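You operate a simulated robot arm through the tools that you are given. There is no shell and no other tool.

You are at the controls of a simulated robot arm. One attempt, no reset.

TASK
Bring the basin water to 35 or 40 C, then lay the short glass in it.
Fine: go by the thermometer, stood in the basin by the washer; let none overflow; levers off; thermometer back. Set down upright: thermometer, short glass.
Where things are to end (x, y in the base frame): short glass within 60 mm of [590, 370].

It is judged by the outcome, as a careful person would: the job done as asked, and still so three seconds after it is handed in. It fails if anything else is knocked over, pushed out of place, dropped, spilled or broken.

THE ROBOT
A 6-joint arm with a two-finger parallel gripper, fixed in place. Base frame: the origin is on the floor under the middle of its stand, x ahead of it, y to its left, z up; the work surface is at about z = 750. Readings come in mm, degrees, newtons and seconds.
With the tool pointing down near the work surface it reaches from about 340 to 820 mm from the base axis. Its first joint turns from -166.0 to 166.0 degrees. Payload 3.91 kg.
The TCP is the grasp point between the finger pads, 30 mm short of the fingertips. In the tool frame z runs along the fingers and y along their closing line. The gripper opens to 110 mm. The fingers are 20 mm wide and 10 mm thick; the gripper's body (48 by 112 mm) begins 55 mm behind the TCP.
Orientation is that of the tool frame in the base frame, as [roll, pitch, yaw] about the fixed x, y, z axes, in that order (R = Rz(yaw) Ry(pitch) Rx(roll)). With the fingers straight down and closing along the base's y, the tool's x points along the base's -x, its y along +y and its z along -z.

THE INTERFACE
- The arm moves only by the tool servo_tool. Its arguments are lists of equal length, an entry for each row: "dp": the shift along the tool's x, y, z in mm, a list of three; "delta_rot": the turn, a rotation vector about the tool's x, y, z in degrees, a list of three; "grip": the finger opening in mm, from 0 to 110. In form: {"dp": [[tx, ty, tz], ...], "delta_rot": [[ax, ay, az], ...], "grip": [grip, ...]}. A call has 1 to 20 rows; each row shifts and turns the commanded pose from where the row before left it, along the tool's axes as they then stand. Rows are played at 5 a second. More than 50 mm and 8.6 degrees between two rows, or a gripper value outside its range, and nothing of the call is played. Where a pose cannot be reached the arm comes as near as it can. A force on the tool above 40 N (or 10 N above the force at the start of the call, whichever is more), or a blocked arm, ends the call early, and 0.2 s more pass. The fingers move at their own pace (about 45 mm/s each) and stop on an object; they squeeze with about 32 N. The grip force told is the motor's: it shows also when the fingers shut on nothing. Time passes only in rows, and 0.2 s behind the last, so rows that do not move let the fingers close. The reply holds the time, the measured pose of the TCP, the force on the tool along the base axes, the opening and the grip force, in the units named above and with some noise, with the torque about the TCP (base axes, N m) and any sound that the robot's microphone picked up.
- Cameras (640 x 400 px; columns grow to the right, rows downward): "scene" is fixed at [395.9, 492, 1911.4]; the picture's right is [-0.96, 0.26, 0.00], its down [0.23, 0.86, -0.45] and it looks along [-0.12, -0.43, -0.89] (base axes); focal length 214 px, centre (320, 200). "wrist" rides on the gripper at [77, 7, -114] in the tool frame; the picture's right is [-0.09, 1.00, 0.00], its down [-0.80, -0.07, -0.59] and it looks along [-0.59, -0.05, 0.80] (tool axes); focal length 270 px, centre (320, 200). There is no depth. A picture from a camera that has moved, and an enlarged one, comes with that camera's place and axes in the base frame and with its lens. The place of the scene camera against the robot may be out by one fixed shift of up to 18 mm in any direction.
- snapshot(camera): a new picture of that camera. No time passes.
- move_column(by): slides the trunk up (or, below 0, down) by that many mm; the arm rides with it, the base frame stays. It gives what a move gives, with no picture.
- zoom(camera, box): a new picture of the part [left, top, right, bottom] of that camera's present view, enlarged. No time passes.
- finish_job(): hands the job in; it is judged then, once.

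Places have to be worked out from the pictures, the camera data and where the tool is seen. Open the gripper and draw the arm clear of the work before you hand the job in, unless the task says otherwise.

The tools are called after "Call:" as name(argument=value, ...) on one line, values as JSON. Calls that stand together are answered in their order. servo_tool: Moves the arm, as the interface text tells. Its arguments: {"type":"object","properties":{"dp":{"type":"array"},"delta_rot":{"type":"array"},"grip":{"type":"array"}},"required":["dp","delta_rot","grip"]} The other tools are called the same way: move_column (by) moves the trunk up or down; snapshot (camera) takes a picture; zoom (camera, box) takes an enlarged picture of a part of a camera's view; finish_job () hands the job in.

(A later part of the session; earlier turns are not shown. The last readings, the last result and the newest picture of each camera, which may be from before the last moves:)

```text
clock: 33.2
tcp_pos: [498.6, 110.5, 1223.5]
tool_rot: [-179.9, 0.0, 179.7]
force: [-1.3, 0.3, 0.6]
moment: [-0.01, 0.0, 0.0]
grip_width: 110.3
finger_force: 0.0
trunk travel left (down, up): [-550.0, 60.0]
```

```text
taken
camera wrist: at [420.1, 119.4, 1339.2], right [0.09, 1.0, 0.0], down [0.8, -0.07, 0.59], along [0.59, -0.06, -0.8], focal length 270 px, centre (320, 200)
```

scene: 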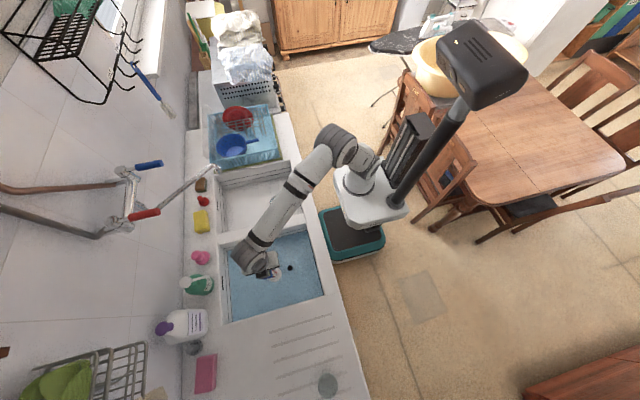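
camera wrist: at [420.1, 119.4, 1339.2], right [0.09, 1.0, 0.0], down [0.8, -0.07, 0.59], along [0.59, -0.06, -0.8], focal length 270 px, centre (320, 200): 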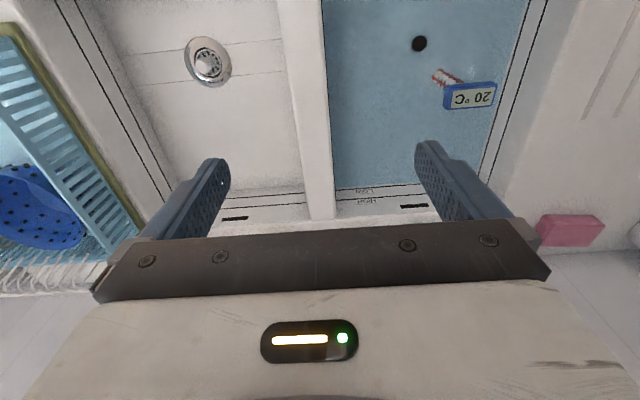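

I tilt the tool up toward the wall to bring the faucet into view.

Call:
servo_tool(dp=[[0, 0, 0], [0, 0, 0], [0, 0, 0], [0, 0, 0], [0, 0, 0], [0, 0, 0], [0, 0, 0]], delta_rot=[[0, -8.5, 0], [0, -8.5, 0], [0, -8.5, 0], [0, -8.5, 0], [0, -8.5, 0], [0, -8.5, 0], [0, 0, 0]], grip=[110, 110, 110, 110, 110, 110, 110])

Call:
snapshot(camera="wrist")

```text
clock: 34.8
tcp_pos: [497.8, 111.8, 1224.9]
tool_rot: [179.9, 51.0, 179.9]
force: [-0.3, 0.1, -0.6]
moment: [-0.02, 0.02, 0.02]
grip_width: 110.0
finger_force: 0.1
trunk travel left (down, up): [-550.0, 60.0]
```

```text
taken
camera wrist: at [359.0, 119.3, 1237.0], right [0.06, 1.0, 0.07], down [0.04, -0.07, 1.0], along [1.0, -0.05, -0.05], focal length 270 px, centre (320, 200)
```

wrist: 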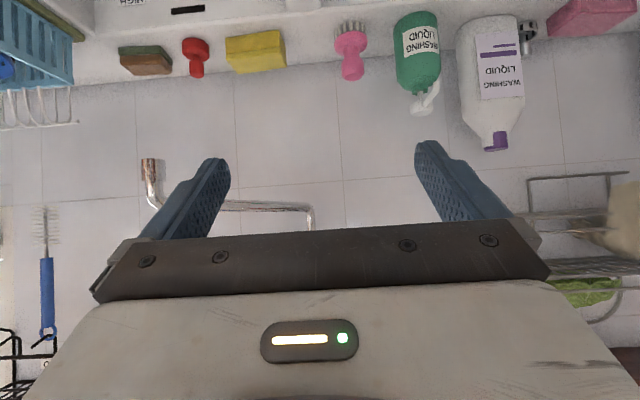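

The spout pipe is visible but the valve body is hidden behind the palm, so I tilt further.

Call:
servo_tool(dp=[[0, 0, 0], [0, 0, 0], [0, 0, 0], [0, 0, 0], [0, 0, 0]], delta_rot=[[0, -8.5, 0], [0, -8.5, 0], [0, -8.5, 0], [0, -8.5, 0], [0, 0, 0]], grip=[110, 110, 110, 110, 110])

Call:
snapshot(camera="wrist")

```text
clock: 36.0
tcp_pos: [504.7, 114.4, 1227.7]
tool_rot: [179.8, 85.0, 179.8]
force: [-0.1, 0.0, -0.2]
moment: [-0.01, -0.01, -0.01]
grip_width: 110.0
finger_force: 0.1
out of reach, approached as far as the arm can: row 4
trunk travel left (down, up): [-550.0, 60.0]
```

```text
taken
camera wrist: at [383.9, 123.6, 1162.4], right [0.01, 1.0, 0.09], down [-0.52, -0.07, 0.85], along [0.85, -0.05, 0.52], focal length 270 px, centre (320, 200)
```

wrist: 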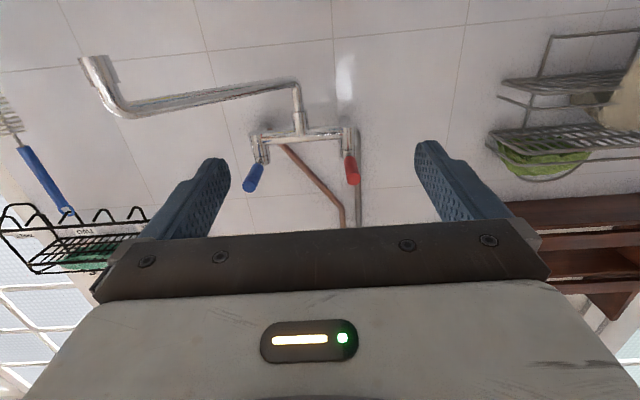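

Now the whole faucet is in view (image inverted). I zoom in with both cameras to triangulate levers and spout.

Call:
zoom(camera="wrist", box=[220, 60, 412, 180])

Call:
zoom(camera="wrist", box=[60, 20, 316, 180])

Call:
zoom(camera="wrist", box=[224, 110, 416, 230])

Call:
zoom(camera="scene", box=[90, 140, 250, 240])

```text
3.33 times, centred on (316, 120) of wrist
camera zoom: at [383.9, 123.6, 1162.4], right [0.01, 1.0, 0.09], down [-0.52, -0.07, 0.85], along [0.85, -0.05, 0.52], focal length 901 px, centre (333, 467)
```

zoom: 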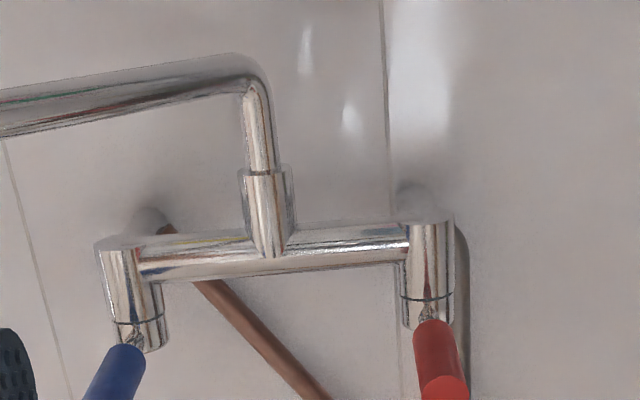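

```text
2.50 times, centred on (188, 100) of wrist
camera zoom: at [383.9, 123.6, 1162.4], right [0.01, 1.0, 0.09], down [-0.52, -0.07, 0.85], along [0.85, -0.05, 0.52], focal length 676 px, centre (650, 450)
```

zoom: 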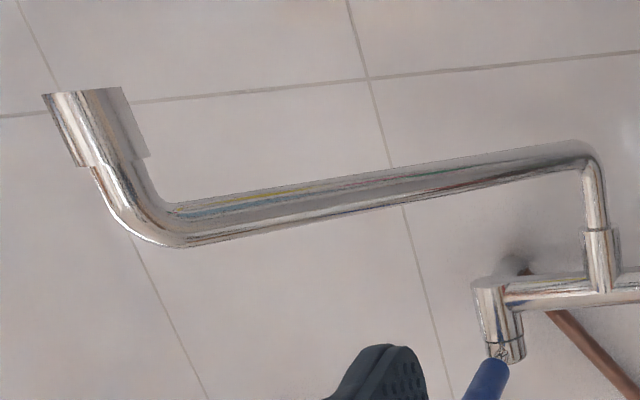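

```text
3.33 times, centred on (320, 170) of wrist
camera zoom: at [383.9, 123.6, 1162.4], right [0.01, 1.0, 0.09], down [-0.52, -0.07, 0.85], along [0.85, -0.05, 0.52], focal length 901 px, centre (320, 300)
```

zoom: 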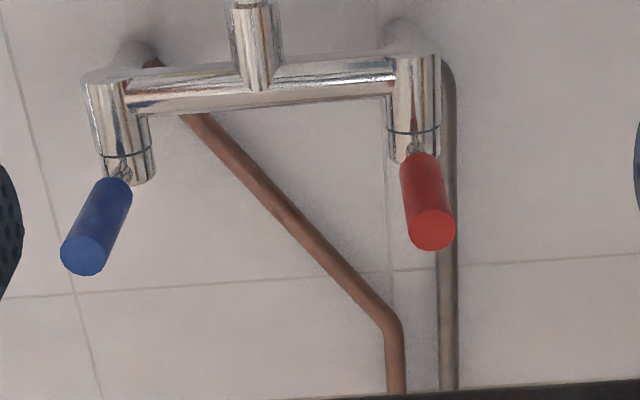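

```text
4.00 times, centred on (170, 190) of scene
camera zoom: at [395.9, 492.0, 1911.4], right [-0.96, 0.26, 0.0], down [0.23, 0.86, -0.45], along [-0.12, -0.43, -0.89], focal length 858 px, centre (920, 240)
```

zoom: 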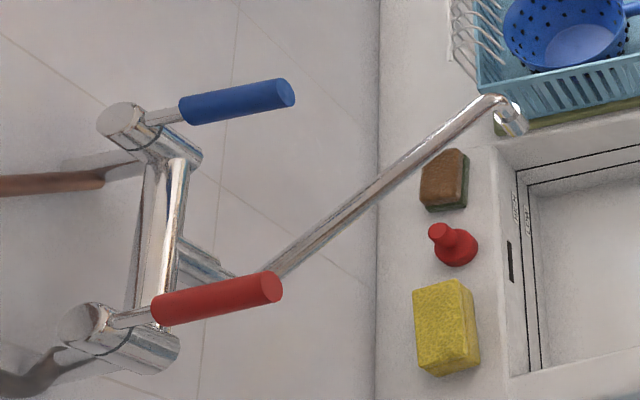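

The levers rotate about vertical axes: the hot pivot is near (885, 158, 1366) with its tip at (767, 158, 1362). The spout pivot is near (885, 72) and the spout tip near (672, −96), so I need to swing the spout over the blue basin first. I reduce the tilt to about 40°, close the fingers and move to the −y side of the spout.

Call:
servo_tool(dp=[[0, 0, 0], [0, 0, 0], [0, 0, 0], [0, 0, 0], [0, 0, 0], [0, 0, 0], [0, -44, 0], [0, -44, 0], [0, -44, 0], [0, -44, 0], [0, -44, 0], [0, -44, 0], [0, 0, 0]], delta_rot=[[0, 7.5, 0], [0, 7.5, 0], [0, 7.5, 0], [0, 7.5, 0], [0, 7.5, 0], [0, 7.5, 0], [0, 0, 0], [0, 0, 0], [0, 0, 0], [0, 0, 0], [0, 0, 0], [0, 0, 0], [0, 0, 0]], grip=[110, 100, 80, 60, 40, 20, 0, 0, 0, 0, 0, 0, 0])

Call:
snapshot(camera="wrist")

Call:
snapshot(camera="scene")

```text
clock: 38.8
tcp_pos: [508.1, -148.1, 1229.6]
tool_rot: [-179.9, 40.0, 179.7]
force: [-0.1, -0.7, -0.4]
moment: [-0.03, -0.01, 0.02]
grip_width: 0.1
finger_force: 32.5
trunk travel left (down, up): [-550.0, 60.0]
```

```text
taken
camera wrist: at [374.2, -139.9, 1268.1], right [0.07, 1.0, 0.06], down [0.23, -0.07, 0.97], along [0.97, -0.05, -0.23], focal length 270 px, centre (320, 200)
```

wrist: 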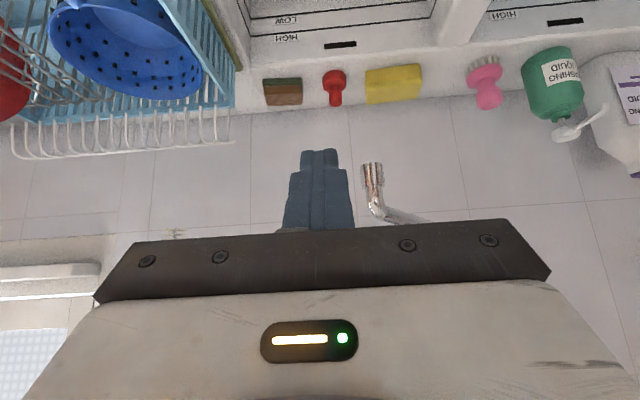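

```text
taken
```

scene: 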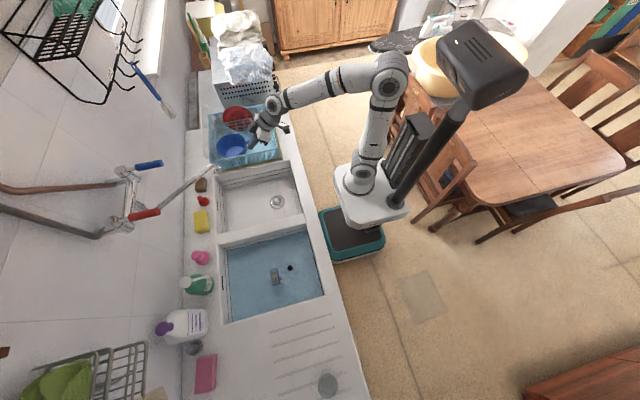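

The spout tip is confirmed at about (672, −93, 1161). I move forward to (676, −150, 1215), beside the spout's −y side.

Call:
servo_tool(dp=[[-29.8, 0, 29.9], [-29.8, 0, 29.9], [-29.8, 0, 29.9], [-29.8, 0, 29.9], [0, 0, 0]], delta_rot=[[0, 0, 0], [0, 0, 0], [0, 0, 0], [0, 0, 0], [0, 0, 0]], grip=[0, 0, 0, 0, 0])

Call:
snapshot(camera="wrist")

Call:
zoom(camera="scene", box=[130, 80, 290, 180])

```text
clock: 40.0
tcp_pos: [676.5, -149.0, 1214.5]
tool_rot: [179.9, 40.1, 180.0]
force: [0.3, -0.5, 0.2]
moment: [-0.03, 0.03, 0.02]
grip_width: 0.1
finger_force: 31.9
trunk travel left (down, up): [-550.0, 60.0]
```

```text
taken
camera wrist: at [542.4, -141.1, 1252.3], right [0.07, 1.0, 0.06], down [0.23, -0.07, 0.97], along [0.97, -0.05, -0.23], focal length 270 px, centre (320, 200)
```

wrist: 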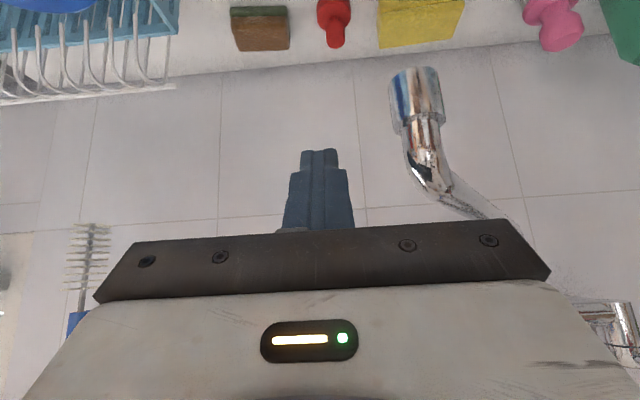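

```text
4.00 times, centred on (210, 130) of scene
camera zoom: at [395.9, 492.0, 1911.4], right [-0.96, 0.26, 0.0], down [0.23, 0.86, -0.45], along [-0.12, -0.43, -0.89], focal length 858 px, centre (760, 480)
```

zoom: 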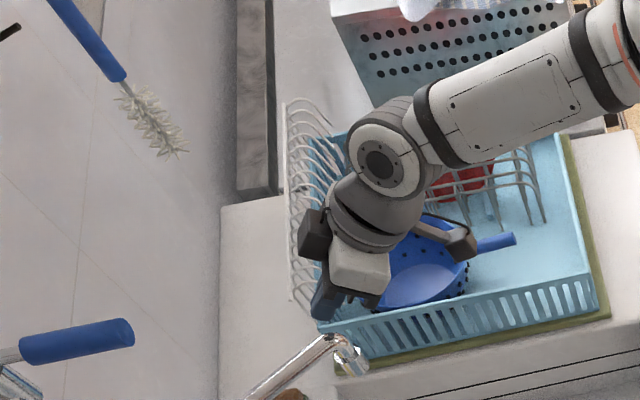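

The finger is level with the spout arm. I push along the spout's arc toward +y in modest steps, checking force after the first part.

Call:
servo_tool(dp=[[-8.4, 23, 7.1], [-8.4, 23, 7.1], [6.6, 11.6, -5.5], [6.6, 11.6, -5.5], [6.6, 11.6, -5.5], [6.6, 11.6, -5.5], [0, 0, 0]], delta_rot=[[0, 0, 0], [0, 0, 0], [0, 0, 0], [0, 0, 0], [0, 0, 0], [0, 0, 0], [0, 0, 0]], grip=[0, 0, 0, 0, 0, 0, 0])

Call:
snapshot(camera="wrist")

Call:
zoom(camera="scene", box=[90, 120, 250, 220])

```text
clock: 41.6
tcp_pos: [662.8, -56.3, 1211.5]
tool_rot: [-180.0, 40.1, 179.9]
force: [0.0, -0.5, 0.4]
moment: [0.01, 0.03, -0.03]
grip_width: 0.0
finger_force: 32.7
trunk travel left (down, up): [-550.0, 60.0]
```

```text
taken
camera wrist: at [528.2, -48.1, 1250.8], right [0.07, 1.0, 0.06], down [0.23, -0.07, 0.97], along [0.97, -0.05, -0.24], focal length 270 px, centre (320, 200)
```

wrist: 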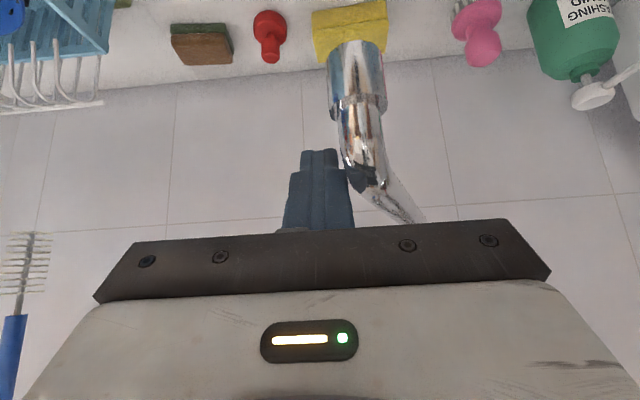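

```text
4.00 times, centred on (170, 170) of scene
camera zoom: at [395.9, 492.0, 1911.4], right [-0.96, 0.26, 0.0], down [0.23, 0.86, -0.45], along [-0.12, -0.43, -0.89], focal length 858 px, centre (920, 320)
```

zoom: 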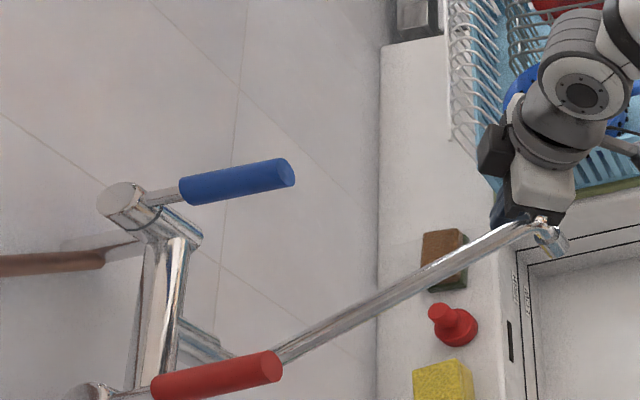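

The spout swings easily. I continue along the arc to about θ=+38°, which puts the outlet near (672, 240) over the blue basin.

Call:
servo_tool(dp=[[6.4, 20.4, -5.3], [6.4, 20.4, -5.3], [6.4, 20.4, -5.3], [3.1, 22, -2.6], [3.1, 22, -2.6], [0, 22.3, 0], [0, 22.3, 0], [-2.9, 22, 2.4], [-2.9, 22, 2.4], [-5.8, 21, 4.9], [-5.8, 21, 4.9], [0, 0, 0]], delta_rot=[[0, 0, 0], [0, 0, 0], [0, 0, 0], [0, 0, 0], [0, 0, 0], [0, 0, 0], [0, 0, 0], [0, 0, 0], [0, 0, 0], [0, 0, 0], [0, 0, 0], [0, 0, 0]], grip=[0, 0, 0, 0, 0, 0, 0, 0, 0, 0, 0, 0])

Call:
snapshot(camera="wrist")

Call:
snapshot(camera="scene")

```text
clock: 44.2
tcp_pos: [651.7, 179.3, 1211.7]
tool_rot: [180.0, 40.0, 180.0]
force: [0.0, 0.2, 0.5]
moment: [0.01, -0.02, 0.01]
grip_width: 0.0
finger_force: 31.8
trunk travel left (down, up): [-550.0, 60.0]
```

```text
taken
camera wrist: at [518.5, 187.3, 1251.9], right [0.07, 1.0, 0.06], down [0.23, -0.07, 0.97], along [0.97, -0.06, -0.24], focal length 270 px, centre (320, 200)
```

wrist: 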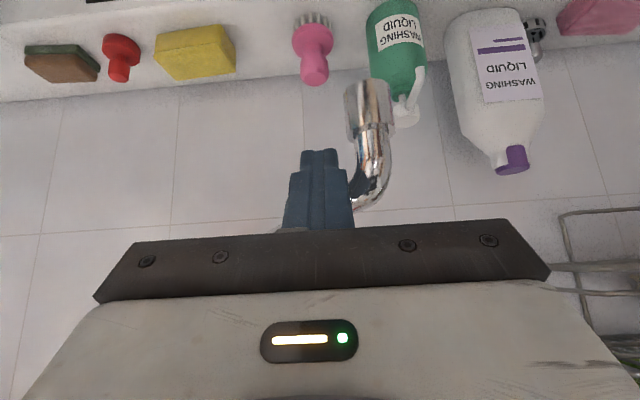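

```text
taken
```

scene: 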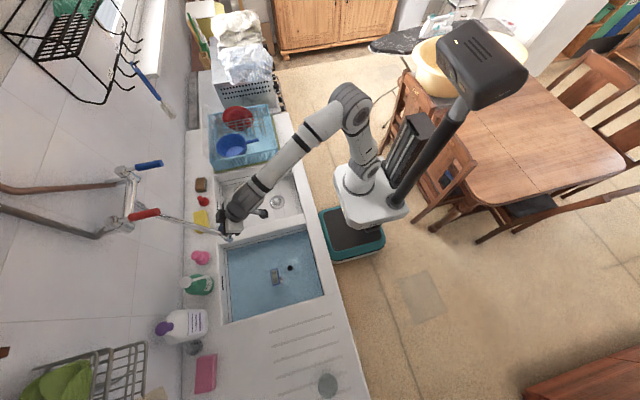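

The outlet is now near (660, 210), over the blue basin. One more nudge puts it near (672, 240), then I back off.

Call:
servo_tool(dp=[[-6.6, 15.6, 5.5], [-6.6, 15.6, 5.5], [0, 0, 0], [0, -15, 0], [8, -30, -20], [8, -30, -30], [0, -30, -40], [0, -20, -40], [0, 0, 0]], delta_rot=[[0, 0, 0], [0, 0, 0], [0, 0, 0], [0, 0, 0], [0, 0, 0], [0, 0, 0], [0, 0, 0], [0, 0, 0], [0, 0, 0]], grip=[0, 0, 0, 0, 0, 0, 0, 0, 0])

Call:
snapshot(camera="wrist")

Call:
zoom(camera="scene", box=[90, 150, 330, 300])

```text
clock: 46.2
tcp_pos: [574.0, 84.6, 1301.0]
tool_rot: [-180.0, 39.8, 179.9]
force: [0.2, 0.0, 1.1]
moment: [0.01, 0.02, -0.01]
grip_width: 0.0
finger_force: 32.2
trunk travel left (down, up): [-550.0, 60.0]
```

```text
taken
camera wrist: at [440.0, 93.1, 1339.1], right [0.07, 1.0, 0.06], down [0.23, -0.07, 0.97], along [0.97, -0.05, -0.24], focal length 270 px, centre (320, 200)
```

wrist: 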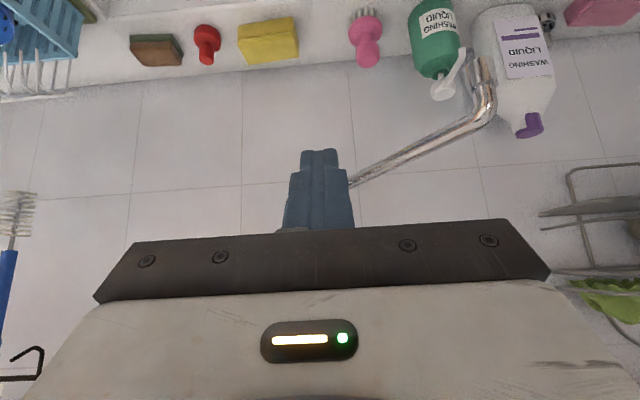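

```text
2.67 times, centred on (210, 225) of scene
camera zoom: at [395.9, 492.0, 1911.4], right [-0.96, 0.26, 0.0], down [0.23, 0.86, -0.45], along [-0.12, -0.43, -0.89], focal length 572 px, centre (613, 133)
```

zoom: 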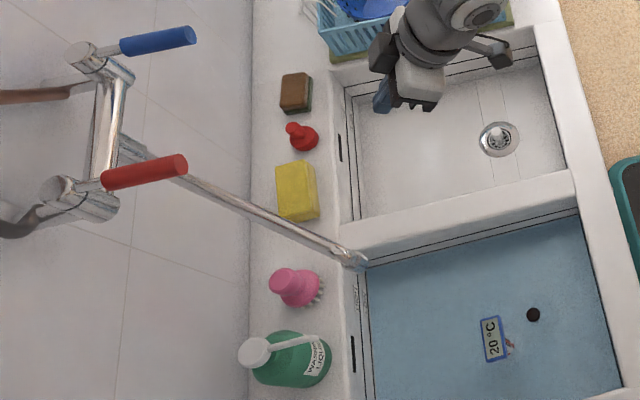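

The scene zoom reads the display (20 °C), and the outlet is at about (667, 244) over the basin. Next I take a straddling approach to the red lever with the fingers open to 70 mm, stopping first at (650, 158, 1380) to look.

Call:
servo_tool(dp=[[0, 0, 0], [0, 0, 0], [-27.4, 18.3, 1.9], [-27.4, 18.3, 1.9], [-27.4, 18.3, 1.9], [-27.4, 18.3, 1.9], [0, 0, 0]], delta_rot=[[0, -5, 0], [0, -5, 0], [0, 0, 0], [0, 0, 0], [0, 0, 0], [0, 0, 0], [0, 0, 0]], grip=[30, 70, 70, 70, 70, 70, 70])

Call:
snapshot(camera="wrist")

Call:
snapshot(camera="scene")

```text
clock: 47.8
tcp_pos: [648.7, 157.8, 1380.7]
tool_rot: [-179.9, 50.0, 179.9]
force: [0.1, -0.3, 0.0]
moment: [0.01, 0.01, 0.05]
grip_width: 70.0
finger_force: 0.0
trunk travel left (down, up): [-550.0, 60.0]
```

```text
taken
camera wrist: at [509.9, 165.6, 1396.4], right [0.06, 1.0, 0.07], down [0.06, -0.07, 1.0], along [1.0, -0.05, -0.06], focal length 270 px, centre (320, 200)
```

wrist: 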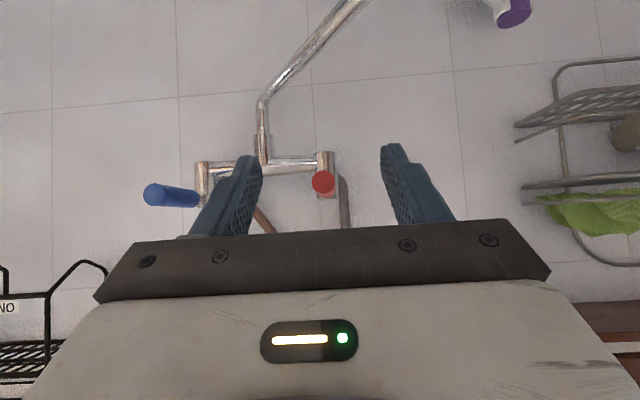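

```text
taken
```

scene: 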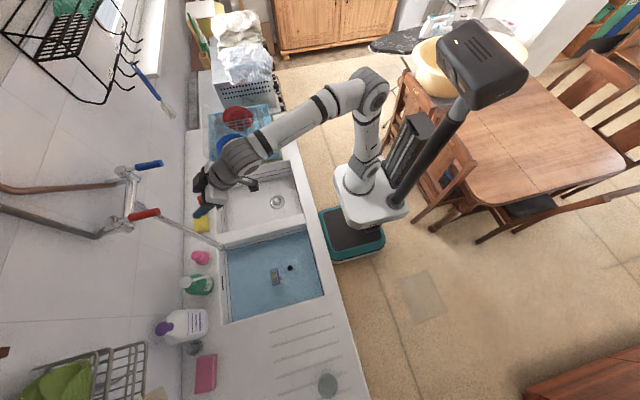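

The red handle is seen end-on, centred at about (767, 158, 1365) and well aligned between the open fingers. I advance so the fingers straddle the handle.

Call:
servo_tool(dp=[[-19.9, 0, 30], [-19.9, 0, 30], [-19.9, 0, 30], [0, 0, 0]], delta_rot=[[0, 0, 0], [0, 0, 0], [0, 0, 0], [0, 0, 0]], grip=[70, 70, 70, 70])

Call:
snapshot(camera="wrist")

Call:
zoom(camera="scene", box=[90, 150, 250, 250])

```text
clock: 48.8
tcp_pos: [755.4, 159.1, 1368.9]
tool_rot: [180.0, 50.0, 179.8]
force: [0.2, -0.1, 0.0]
moment: [0.0, -0.02, 0.01]
grip_width: 70.0
finger_force: 0.1
trunk travel left (down, up): [-550.0, 60.0]
```

```text
taken
camera wrist: at [617.7, 166.0, 1385.1], right [0.06, 1.0, 0.07], down [0.06, -0.07, 1.0], along [1.0, -0.05, -0.06], focal length 270 px, centre (320, 200)
```

wrist: 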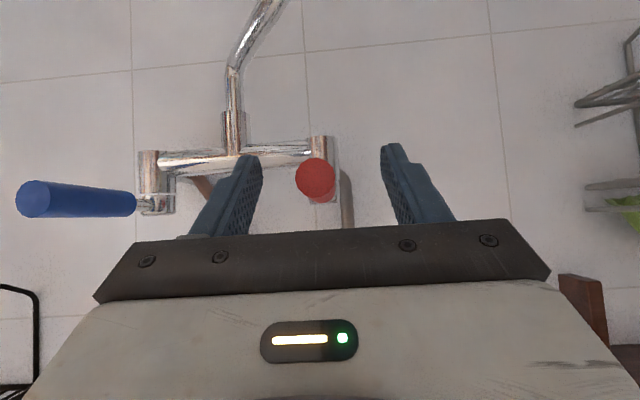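

```text
4.00 times, centred on (170, 200) of scene
camera zoom: at [395.9, 492.0, 1911.4], right [-0.96, 0.26, 0.0], down [0.23, 0.86, -0.45], along [-0.12, -0.43, -0.89], focal length 858 px, centre (920, 200)
```

zoom: 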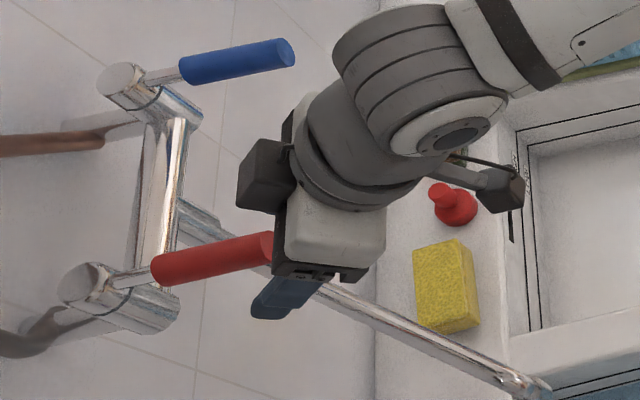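

Call:
servo_tool(dp=[[-9.7, -1, 14.7], [-9.7, 0, 14.7], [0, 0, 0]], delta_rot=[[0, 0, 0], [0, 0, 0], [0, 0, 0]], grip=[70, 70, 70])

Call:
snapshot(camera="wrist")

Call:
zoom(camera="scene", box=[90, 150, 330, 300])

```text
clock: 49.6
tcp_pos: [791.4, 156.2, 1365.8]
tool_rot: [179.9, 50.0, 179.9]
force: [-0.1, 0.2, 0.7]
moment: [0.01, 0.01, 0.02]
grip_width: 70.2
finger_force: 0.1
trunk travel left (down, up): [-550.0, 60.0]
```

```text
taken
camera wrist: at [653.3, 164.6, 1381.5], right [0.06, 1.0, 0.07], down [0.06, -0.07, 1.0], along [1.0, -0.05, -0.06], focal length 270 px, centre (320, 200)
```

wrist: 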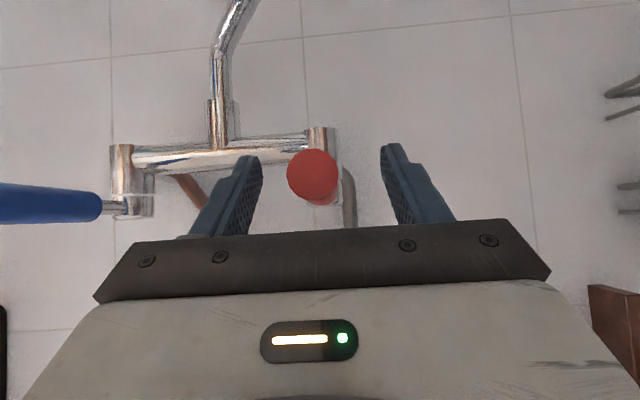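

```text
2.67 times, centred on (210, 225) of scene
camera zoom: at [395.9, 492.0, 1911.4], right [-0.96, 0.26, 0.0], down [0.23, 0.86, -0.45], along [-0.12, -0.43, -0.89], focal length 572 px, centre (613, 133)
```

zoom: 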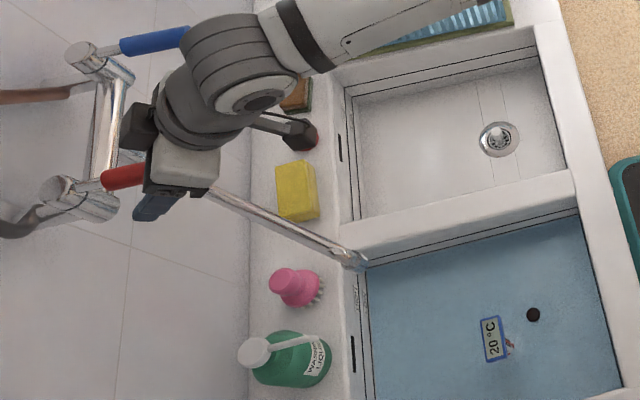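

The fingers straddle the red handle, and the scene view still shows the thermometer and spout. I nudge the lever toward +y (outward) gently, watching force and sound.

Call:
servo_tool(dp=[[0, 12, 0], [0, 12, 0], [0, 5, 0], [0, 5, 0], [0, 4, 0], [0, 0, 0]], delta_rot=[[0, 0, 0], [0, 0, 0], [0, 0, 0], [0, 0, 0], [0, 0, 0], [0, 0, 0]], grip=[70, 70, 70, 70, 70, 70])

Call:
snapshot(camera="wrist")

Call:
zoom(camera="scene", box=[90, 150, 330, 300])

```text
clock: 51.0
tcp_pos: [790.7, 195.2, 1365.0]
tool_rot: [-179.9, 50.0, 179.8]
force: [0.0, -0.4, -1.1]
moment: [0.02, 0.04, -0.01]
grip_width: 70.1
finger_force: 0.3
trunk travel left (down, up): [-550.0, 60.0]
```

```text
taken
camera wrist: at [653.7, 203.3, 1380.7], right [0.06, 1.0, 0.07], down [0.06, -0.07, 1.0], along [1.0, -0.05, -0.06], focal length 270 px, centre (320, 200)
```

wrist: 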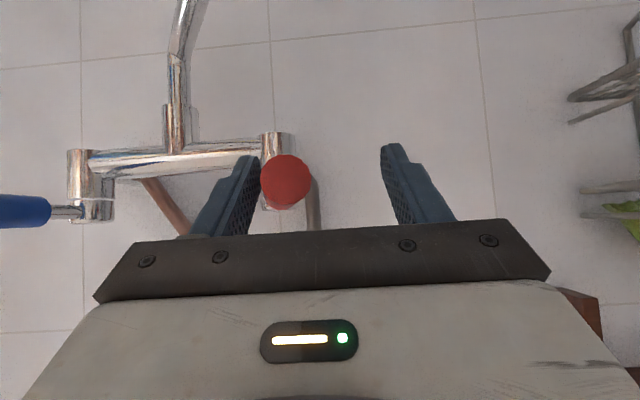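

```text
2.67 times, centred on (210, 225) of scene
camera zoom: at [395.9, 492.0, 1911.4], right [-0.96, 0.26, 0.0], down [0.23, 0.86, -0.45], along [-0.12, -0.43, -0.89], focal length 572 px, centre (613, 133)
```

zoom: 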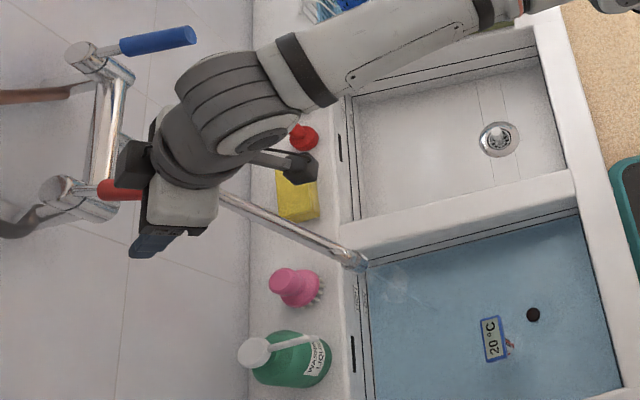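

The lever turned easily by about 8°, and something faint has appeared under the outlet. I zoom there.

Call:
zoom(camera="scene", box=[205, 235, 285, 285])

```text
8.00 times, centred on (245, 260) of scene
camera zoom: at [395.9, 492.0, 1911.4], right [-0.96, 0.26, 0.0], down [0.23, 0.86, -0.45], along [-0.12, -0.43, -0.89], focal length 1716 px, centre (920, -280)
```

zoom: 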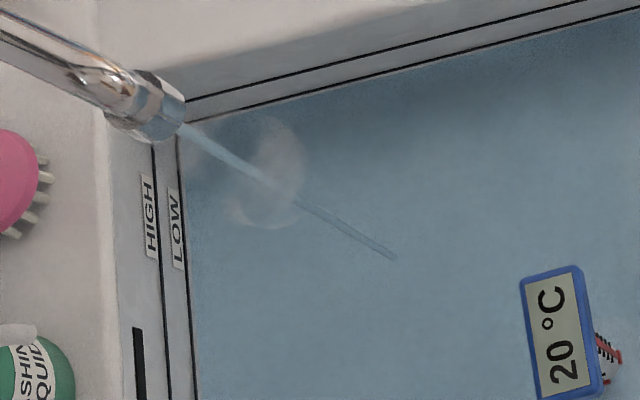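

A thin steaming stream of hot water lands in the basin, so +y opens the hot lever. I open it further to roughly 25–30° and watch the reading and the level.

Call:
servo_tool(dp=[[0, 6, 0], [0, 6, 0], [0, 6, 0], [0, 6, 0], [0, 4, 0], [0, 0, 0]], delta_rot=[[0, 0, 0], [0, 0, 0], [0, 0, 0], [0, 0, 0], [0, 0, 0], [0, 0, 0]], grip=[70, 70, 70, 70, 70, 70])

Call:
snapshot(camera="wrist")

Call:
zoom(camera="scene", box=[205, 225, 333, 305])

```text
clock: 52.4
tcp_pos: [792.3, 223.1, 1365.1]
tool_rot: [180.0, 49.9, 180.0]
force: [-0.9, -0.2, 0.0]
moment: [0.01, 0.01, -0.01]
grip_width: 70.1
finger_force: 0.2
trunk travel left (down, up): [-550.0, 60.0]
```

```text
taken
camera wrist: at [654.1, 231.4, 1380.8], right [0.06, 1.0, 0.07], down [0.06, -0.07, 1.0], along [1.0, -0.05, -0.06], focal length 270 px, centre (320, 200)
```

wrist: 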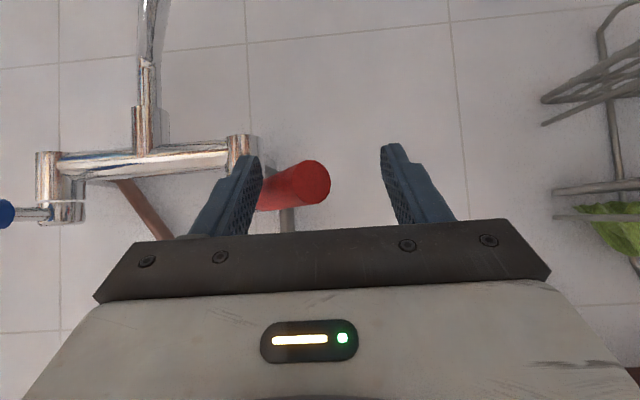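

```text
5.00 times, centred on (269, 265) of scene
camera zoom: at [395.9, 492.0, 1911.4], right [-0.96, 0.26, 0.0], down [0.23, 0.86, -0.45], along [-0.12, -0.43, -0.89], focal length 1072 px, centre (575, -125)
```

zoom: 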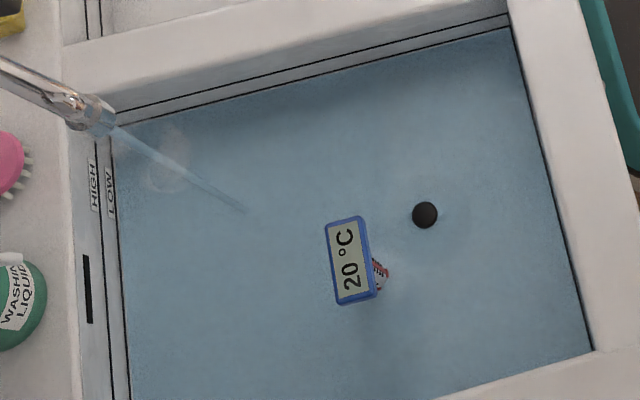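

The flow increased with the lever at about 27°. I wait 2 s and recheck level and temperature.

Call:
servo_tool(dp=[[0, 0, 0], [0, 0, 0], [0, 0, 0], [0, 0, 0], [0, 0, 0], [0, 0, 0], [0, 0, 0], [0, 0, 0], [0, 0, 0], [0, 0, 0]], delta_rot=[[0, 0, 0], [0, 0, 0], [0, 0, 0], [0, 0, 0], [0, 0, 0], [0, 0, 0], [0, 0, 0], [0, 0, 0], [0, 0, 0], [0, 0, 0]], grip=[70, 70, 70, 70, 70, 70, 70, 70, 70, 70])

Call:
zoom(camera="scene", box=[205, 225, 333, 305])

```text
clock: 54.6
tcp_pos: [792.2, 223.0, 1364.3]
tool_rot: [-179.9, 50.0, 179.9]
force: [-0.6, 0.2, -0.2]
moment: [0.0, -0.01, 0.03]
grip_width: 69.9
finger_force: 0.1
trunk travel left (down, up): [-550.0, 60.0]
```

```text
5.00 times, centred on (269, 265) of scene
camera zoom: at [395.9, 492.0, 1911.4], right [-0.96, 0.26, 0.0], down [0.23, 0.86, -0.45], along [-0.12, -0.43, -0.89], focal length 1072 px, centre (575, -125)
```

zoom: 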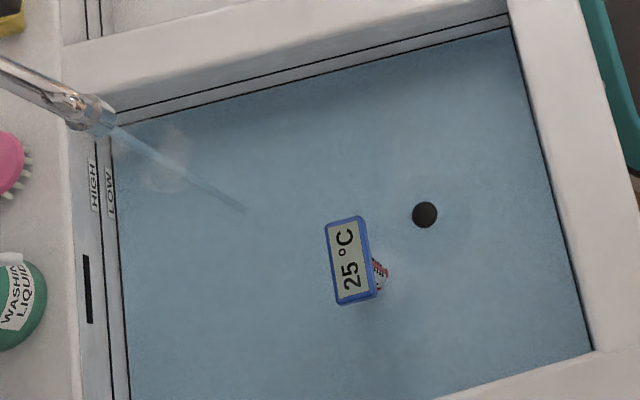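

Already 25 °C. I continue in 1 s steps since it warms quickly and the thermometer may lag.

Call:
servo_tool(dp=[[0, 0, 0], [0, 0, 0], [0, 0, 0], [0, 0, 0], [0, 0, 0]], delta_rot=[[0, 0, 0], [0, 0, 0], [0, 0, 0], [0, 0, 0], [0, 0, 0]], grip=[70, 70, 70, 70, 70])

Call:
zoom(camera="scene", box=[205, 225, 333, 305])

```text
clock: 55.8
tcp_pos: [792.3, 222.9, 1365.3]
tool_rot: [179.9, 50.0, -180.0]
force: [-0.4, -0.7, 0.3]
moment: [0.0, -0.04, 0.03]
grip_width: 69.7
finger_force: 0.1
trunk travel left (down, up): [-550.0, 60.0]
```

```text
5.00 times, centred on (269, 265) of scene
camera zoom: at [395.9, 492.0, 1911.4], right [-0.96, 0.26, 0.0], down [0.23, 0.86, -0.45], along [-0.12, -0.43, -0.89], focal length 1072 px, centre (575, -125)
```

zoom: 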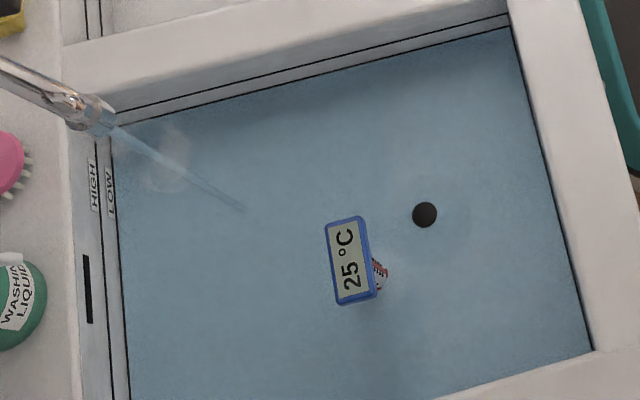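

Call:
servo_tool(dp=[[0, 0, 0], [0, 0, 0], [0, 0, 0], [0, 0, 0], [0, 0, 0]], delta_rot=[[0, 0, 0], [0, 0, 0], [0, 0, 0], [0, 0, 0], [0, 0, 0]], grip=[70, 70, 70, 70, 70])

Call:
zoom(camera="scene", box=[205, 225, 333, 305])

```text
clock: 57.0
tcp_pos: [792.2, 223.9, 1363.8]
tool_rot: [-179.9, 50.0, 179.9]
force: [-0.1, -0.6, 0.0]
moment: [-0.02, 0.01, 0.02]
grip_width: 69.9
finger_force: 0.0
trunk travel left (down, up): [-550.0, 60.0]
```

```text
5.00 times, centred on (269, 265) of scene
camera zoom: at [395.9, 492.0, 1911.4], right [-0.96, 0.26, 0.0], down [0.23, 0.86, -0.45], along [-0.12, -0.43, -0.89], focal length 1072 px, centre (575, -125)
```

zoom: 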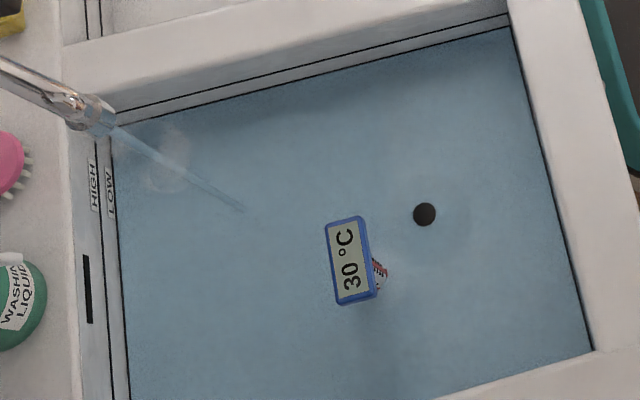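

30 °C now. It rises about 5 °C every 2.5–3 s; I keep stepping.

Call:
servo_tool(dp=[[0, 0, 0], [0, 0, 0], [0, 0, 0], [0, 0, 0], [0, 0, 0]], delta_rot=[[0, 0, 0], [0, 0, 0], [0, 0, 0], [0, 0, 0], [0, 0, 0]], grip=[70, 70, 70, 70, 70])

Call:
zoom(camera="scene", box=[205, 225, 333, 305])

```text
clock: 58.2
tcp_pos: [791.2, 223.2, 1363.4]
tool_rot: [-179.9, 49.9, 179.9]
force: [0.0, -0.1, -0.3]
moment: [0.02, -0.04, -0.01]
grip_width: 70.0
finger_force: 0.1
trunk travel left (down, up): [-550.0, 60.0]
```

```text
5.00 times, centred on (269, 265) of scene
camera zoom: at [395.9, 492.0, 1911.4], right [-0.96, 0.26, 0.0], down [0.23, 0.86, -0.45], along [-0.12, -0.43, -0.89], focal length 1072 px, centre (575, -125)
```

zoom: 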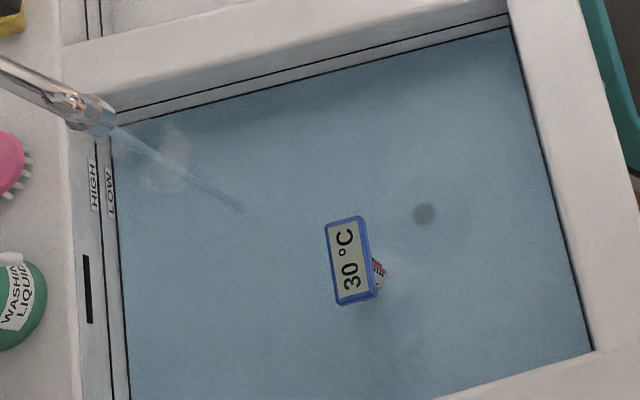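

Call:
servo_tool(dp=[[0, 0, 0], [0, 0, 0], [0, 0, 0], [0, 0, 0], [0, 0, 0]], delta_rot=[[0, 0, 0], [0, 0, 0], [0, 0, 0], [0, 0, 0], [0, 0, 0]], grip=[70, 70, 70, 70, 70])

Call:
zoom(camera="scene", box=[205, 225, 333, 305])

```text
clock: 59.4
tcp_pos: [792.8, 223.9, 1365.5]
tool_rot: [-180.0, 50.0, 179.8]
force: [0.6, -1.3, 0.1]
moment: [0.01, -0.02, 0.0]
grip_width: 69.9
finger_force: 0.1
trunk travel left (down, up): [-550.0, 60.0]
```

```text
5.00 times, centred on (269, 265) of scene
camera zoom: at [395.9, 492.0, 1911.4], right [-0.96, 0.26, 0.0], down [0.23, 0.86, -0.45], along [-0.12, -0.43, -0.89], focal length 1072 px, centre (575, -125)
```

zoom: 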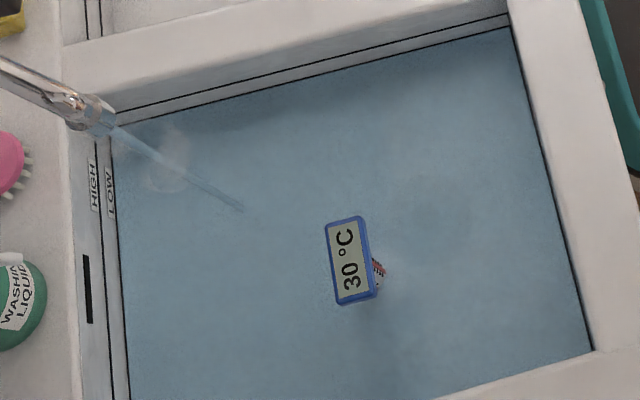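

Call:
servo_tool(dp=[[0, 0, 0], [0, 0, 0], [0, 0, 0], [0, 0, 0], [0, 0, 0]], delta_rot=[[0, 0, 0], [0, 0, 0], [0, 0, 0], [0, 0, 0], [0, 0, 0]], grip=[70, 70, 70, 70, 70])

Call:
zoom(camera="scene", box=[205, 225, 333, 305])

```text
clock: 60.6
tcp_pos: [792.9, 224.0, 1365.1]
tool_rot: [180.0, 50.0, 179.9]
force: [0.3, -0.1, -0.8]
moment: [0.0, -0.02, -0.03]
grip_width: 70.0
finger_force: 0.0
trunk travel left (down, up): [-550.0, 60.0]
```

```text
5.00 times, centred on (269, 265) of scene
camera zoom: at [395.9, 492.0, 1911.4], right [-0.96, 0.26, 0.0], down [0.23, 0.86, -0.45], along [-0.12, -0.43, -0.89], focal length 1072 px, centre (575, -125)
```

zoom: 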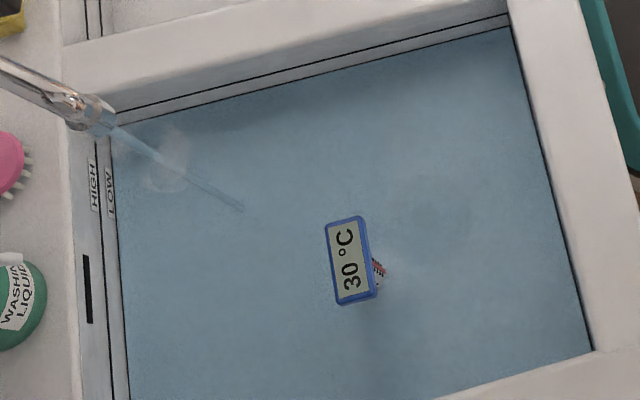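

Call:
servo_tool(dp=[[0, 0, 0], [0, 0, 0], [0, 0, 0], [0, 0, 0], [0, 0, 0]], delta_rot=[[0, 0, 0], [0, 0, 0], [0, 0, 0], [0, 0, 0], [0, 0, 0]], grip=[70, 70, 70, 70, 70])

Call:
zoom(camera="scene", box=[205, 225, 333, 305])

```text
clock: 61.8
tcp_pos: [791.6, 223.5, 1365.5]
tool_rot: [-179.9, 50.0, 180.0]
force: [0.0, 0.6, -0.4]
moment: [-0.01, -0.01, -0.01]
grip_width: 70.0
finger_force: 0.1
trunk travel left (down, up): [-550.0, 60.0]
```

```text
5.00 times, centred on (269, 265) of scene
camera zoom: at [395.9, 492.0, 1911.4], right [-0.96, 0.26, 0.0], down [0.23, 0.86, -0.45], along [-0.12, -0.43, -0.89], focal length 1072 px, centre (575, -125)
```

zoom: 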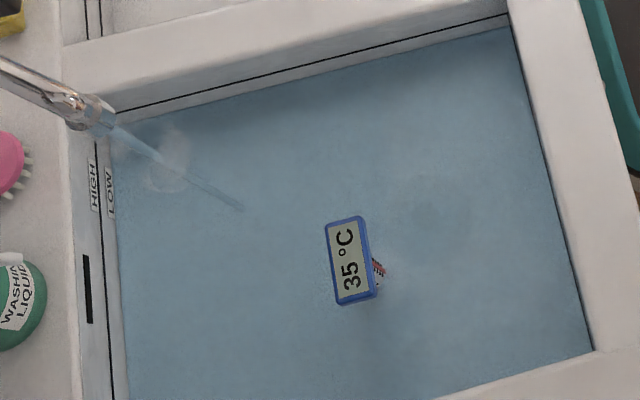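

35 °C just appeared at about 61.5 s and the level has just reached the LOW line. I let it run about 2 s more to settle in the middle of the 35–40 range, then close.

Call:
servo_tool(dp=[[0, 0, 0], [0, 0, 0], [0, 0, 0], [0, 0, 0], [0, 0, 0], [0, 0, 0], [0, 0, 0], [0, 0, 0]], delta_rot=[[0, 0, 0], [0, 0, 0], [0, 0, 0], [0, 0, 0], [0, 0, 0], [0, 0, 0], [0, 0, 0], [0, 0, 0]], grip=[70, 70, 70, 70, 70, 70, 70, 70])

Call:
zoom(camera="scene", box=[205, 225, 333, 305])

```text
clock: 63.6
tcp_pos: [791.9, 224.6, 1365.1]
tool_rot: [180.0, 50.0, 179.9]
force: [0.4, 0.4, 0.4]
moment: [0.02, 0.04, 0.0]
grip_width: 69.8
finger_force: 0.0
trunk travel left (down, up): [-550.0, 60.0]
```

```text
5.00 times, centred on (269, 265) of scene
camera zoom: at [395.9, 492.0, 1911.4], right [-0.96, 0.26, 0.0], down [0.23, 0.86, -0.45], along [-0.12, -0.43, -0.89], focal length 1072 px, centre (575, -125)
```

zoom: 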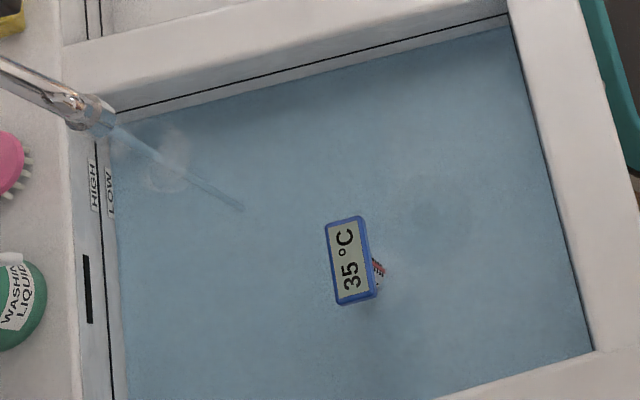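

Now I close the lever by moving back toward −y; the other finger will push the handle to its original line.

Call:
servo_tool(dp=[[0, -20, 0], [0, -20, 0], [0, -14, 0], [0, -12, 0], [0, -10, 0], [0, -4, 0]], delta_rot=[[0, 0, 0], [0, 0, 0], [0, 0, 0], [0, 0, 0], [0, 0, 0], [0, 0, 0]], grip=[70, 70, 70, 70, 70, 70])

Call:
snapshot(camera="wrist")

Call:
zoom(camera="scene", box=[205, 225, 333, 305])

```text
clock: 65.0
tcp_pos: [792.0, 142.6, 1365.3]
tool_rot: [179.9, 49.9, 179.9]
force: [0.2, -0.3, -0.1]
moment: [-0.01, 0.0, -0.01]
grip_width: 69.9
finger_force: 0.4
trunk travel left (down, up): [-550.0, 60.0]
```

```text
taken
camera wrist: at [653.5, 150.9, 1380.5], right [0.06, 1.0, 0.07], down [0.06, -0.07, 1.0], along [1.0, -0.05, -0.06], focal length 270 px, centre (320, 200)
```

wrist: 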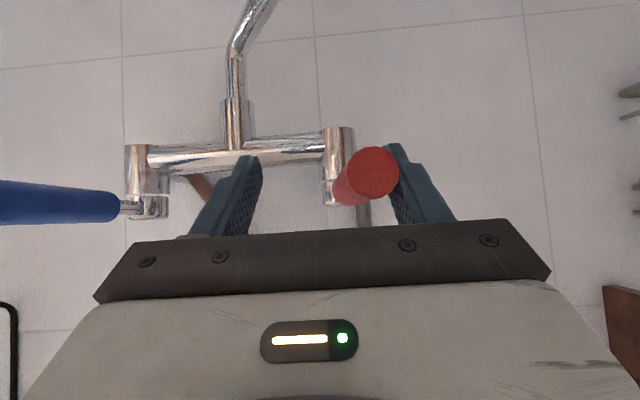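

```text
5.00 times, centred on (269, 265) of scene
camera zoom: at [395.9, 492.0, 1911.4], right [-0.96, 0.26, 0.0], down [0.23, 0.86, -0.45], along [-0.12, -0.43, -0.89], focal length 1072 px, centre (575, -125)
```

zoom: 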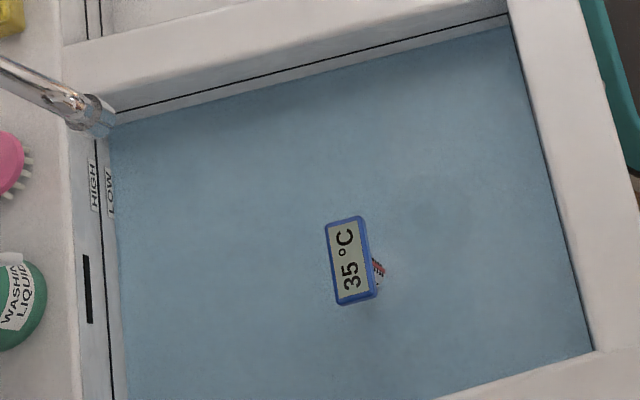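

The stream has stopped, with the lever still about 5° from its original line. I push the last bit in small steps until it meets its stop or aligns.

Call:
servo_tool(dp=[[0, -3, 0], [0, -3, 0], [0, -2, 0], [0, 0, 0]], delta_rot=[[0, 0, 0], [0, 0, 0], [0, 0, 0], [0, 0, 0]], grip=[70, 70, 70, 70])

Call:
snapshot(camera="wrist")

Call:
zoom(camera="scene", box=[205, 235, 285, 285])

```text
clock: 66.0
tcp_pos: [791.7, 134.1, 1365.0]
tool_rot: [-180.0, 50.0, 179.8]
force: [-1.0, -0.1, -0.4]
moment: [0.02, 0.0, -0.01]
grip_width: 70.2
finger_force: 0.0
trunk travel left (down, up): [-550.0, 60.0]
```

```text
taken
camera wrist: at [653.9, 143.4, 1380.3], right [0.06, 1.0, 0.07], down [0.06, -0.07, 1.0], along [1.0, -0.05, -0.06], focal length 270 px, centre (320, 200)
```

wrist: 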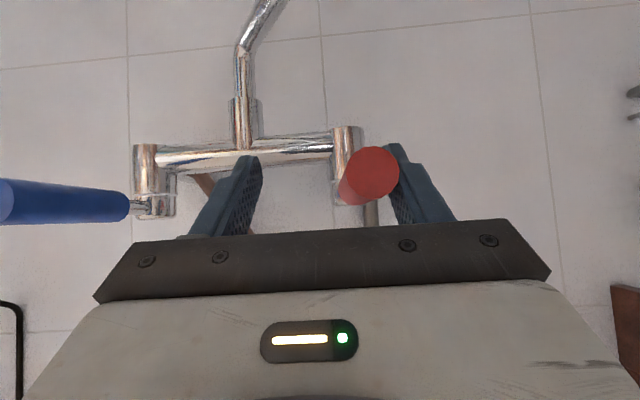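

```text
8.00 times, centred on (245, 260) of scene
camera zoom: at [395.9, 492.0, 1911.4], right [-0.96, 0.26, 0.0], down [0.23, 0.86, -0.45], along [-0.12, -0.43, -0.89], focal length 1716 px, centre (920, -280)
```

zoom: 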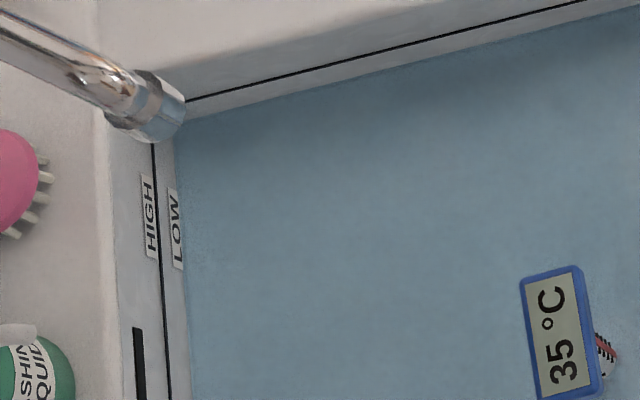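

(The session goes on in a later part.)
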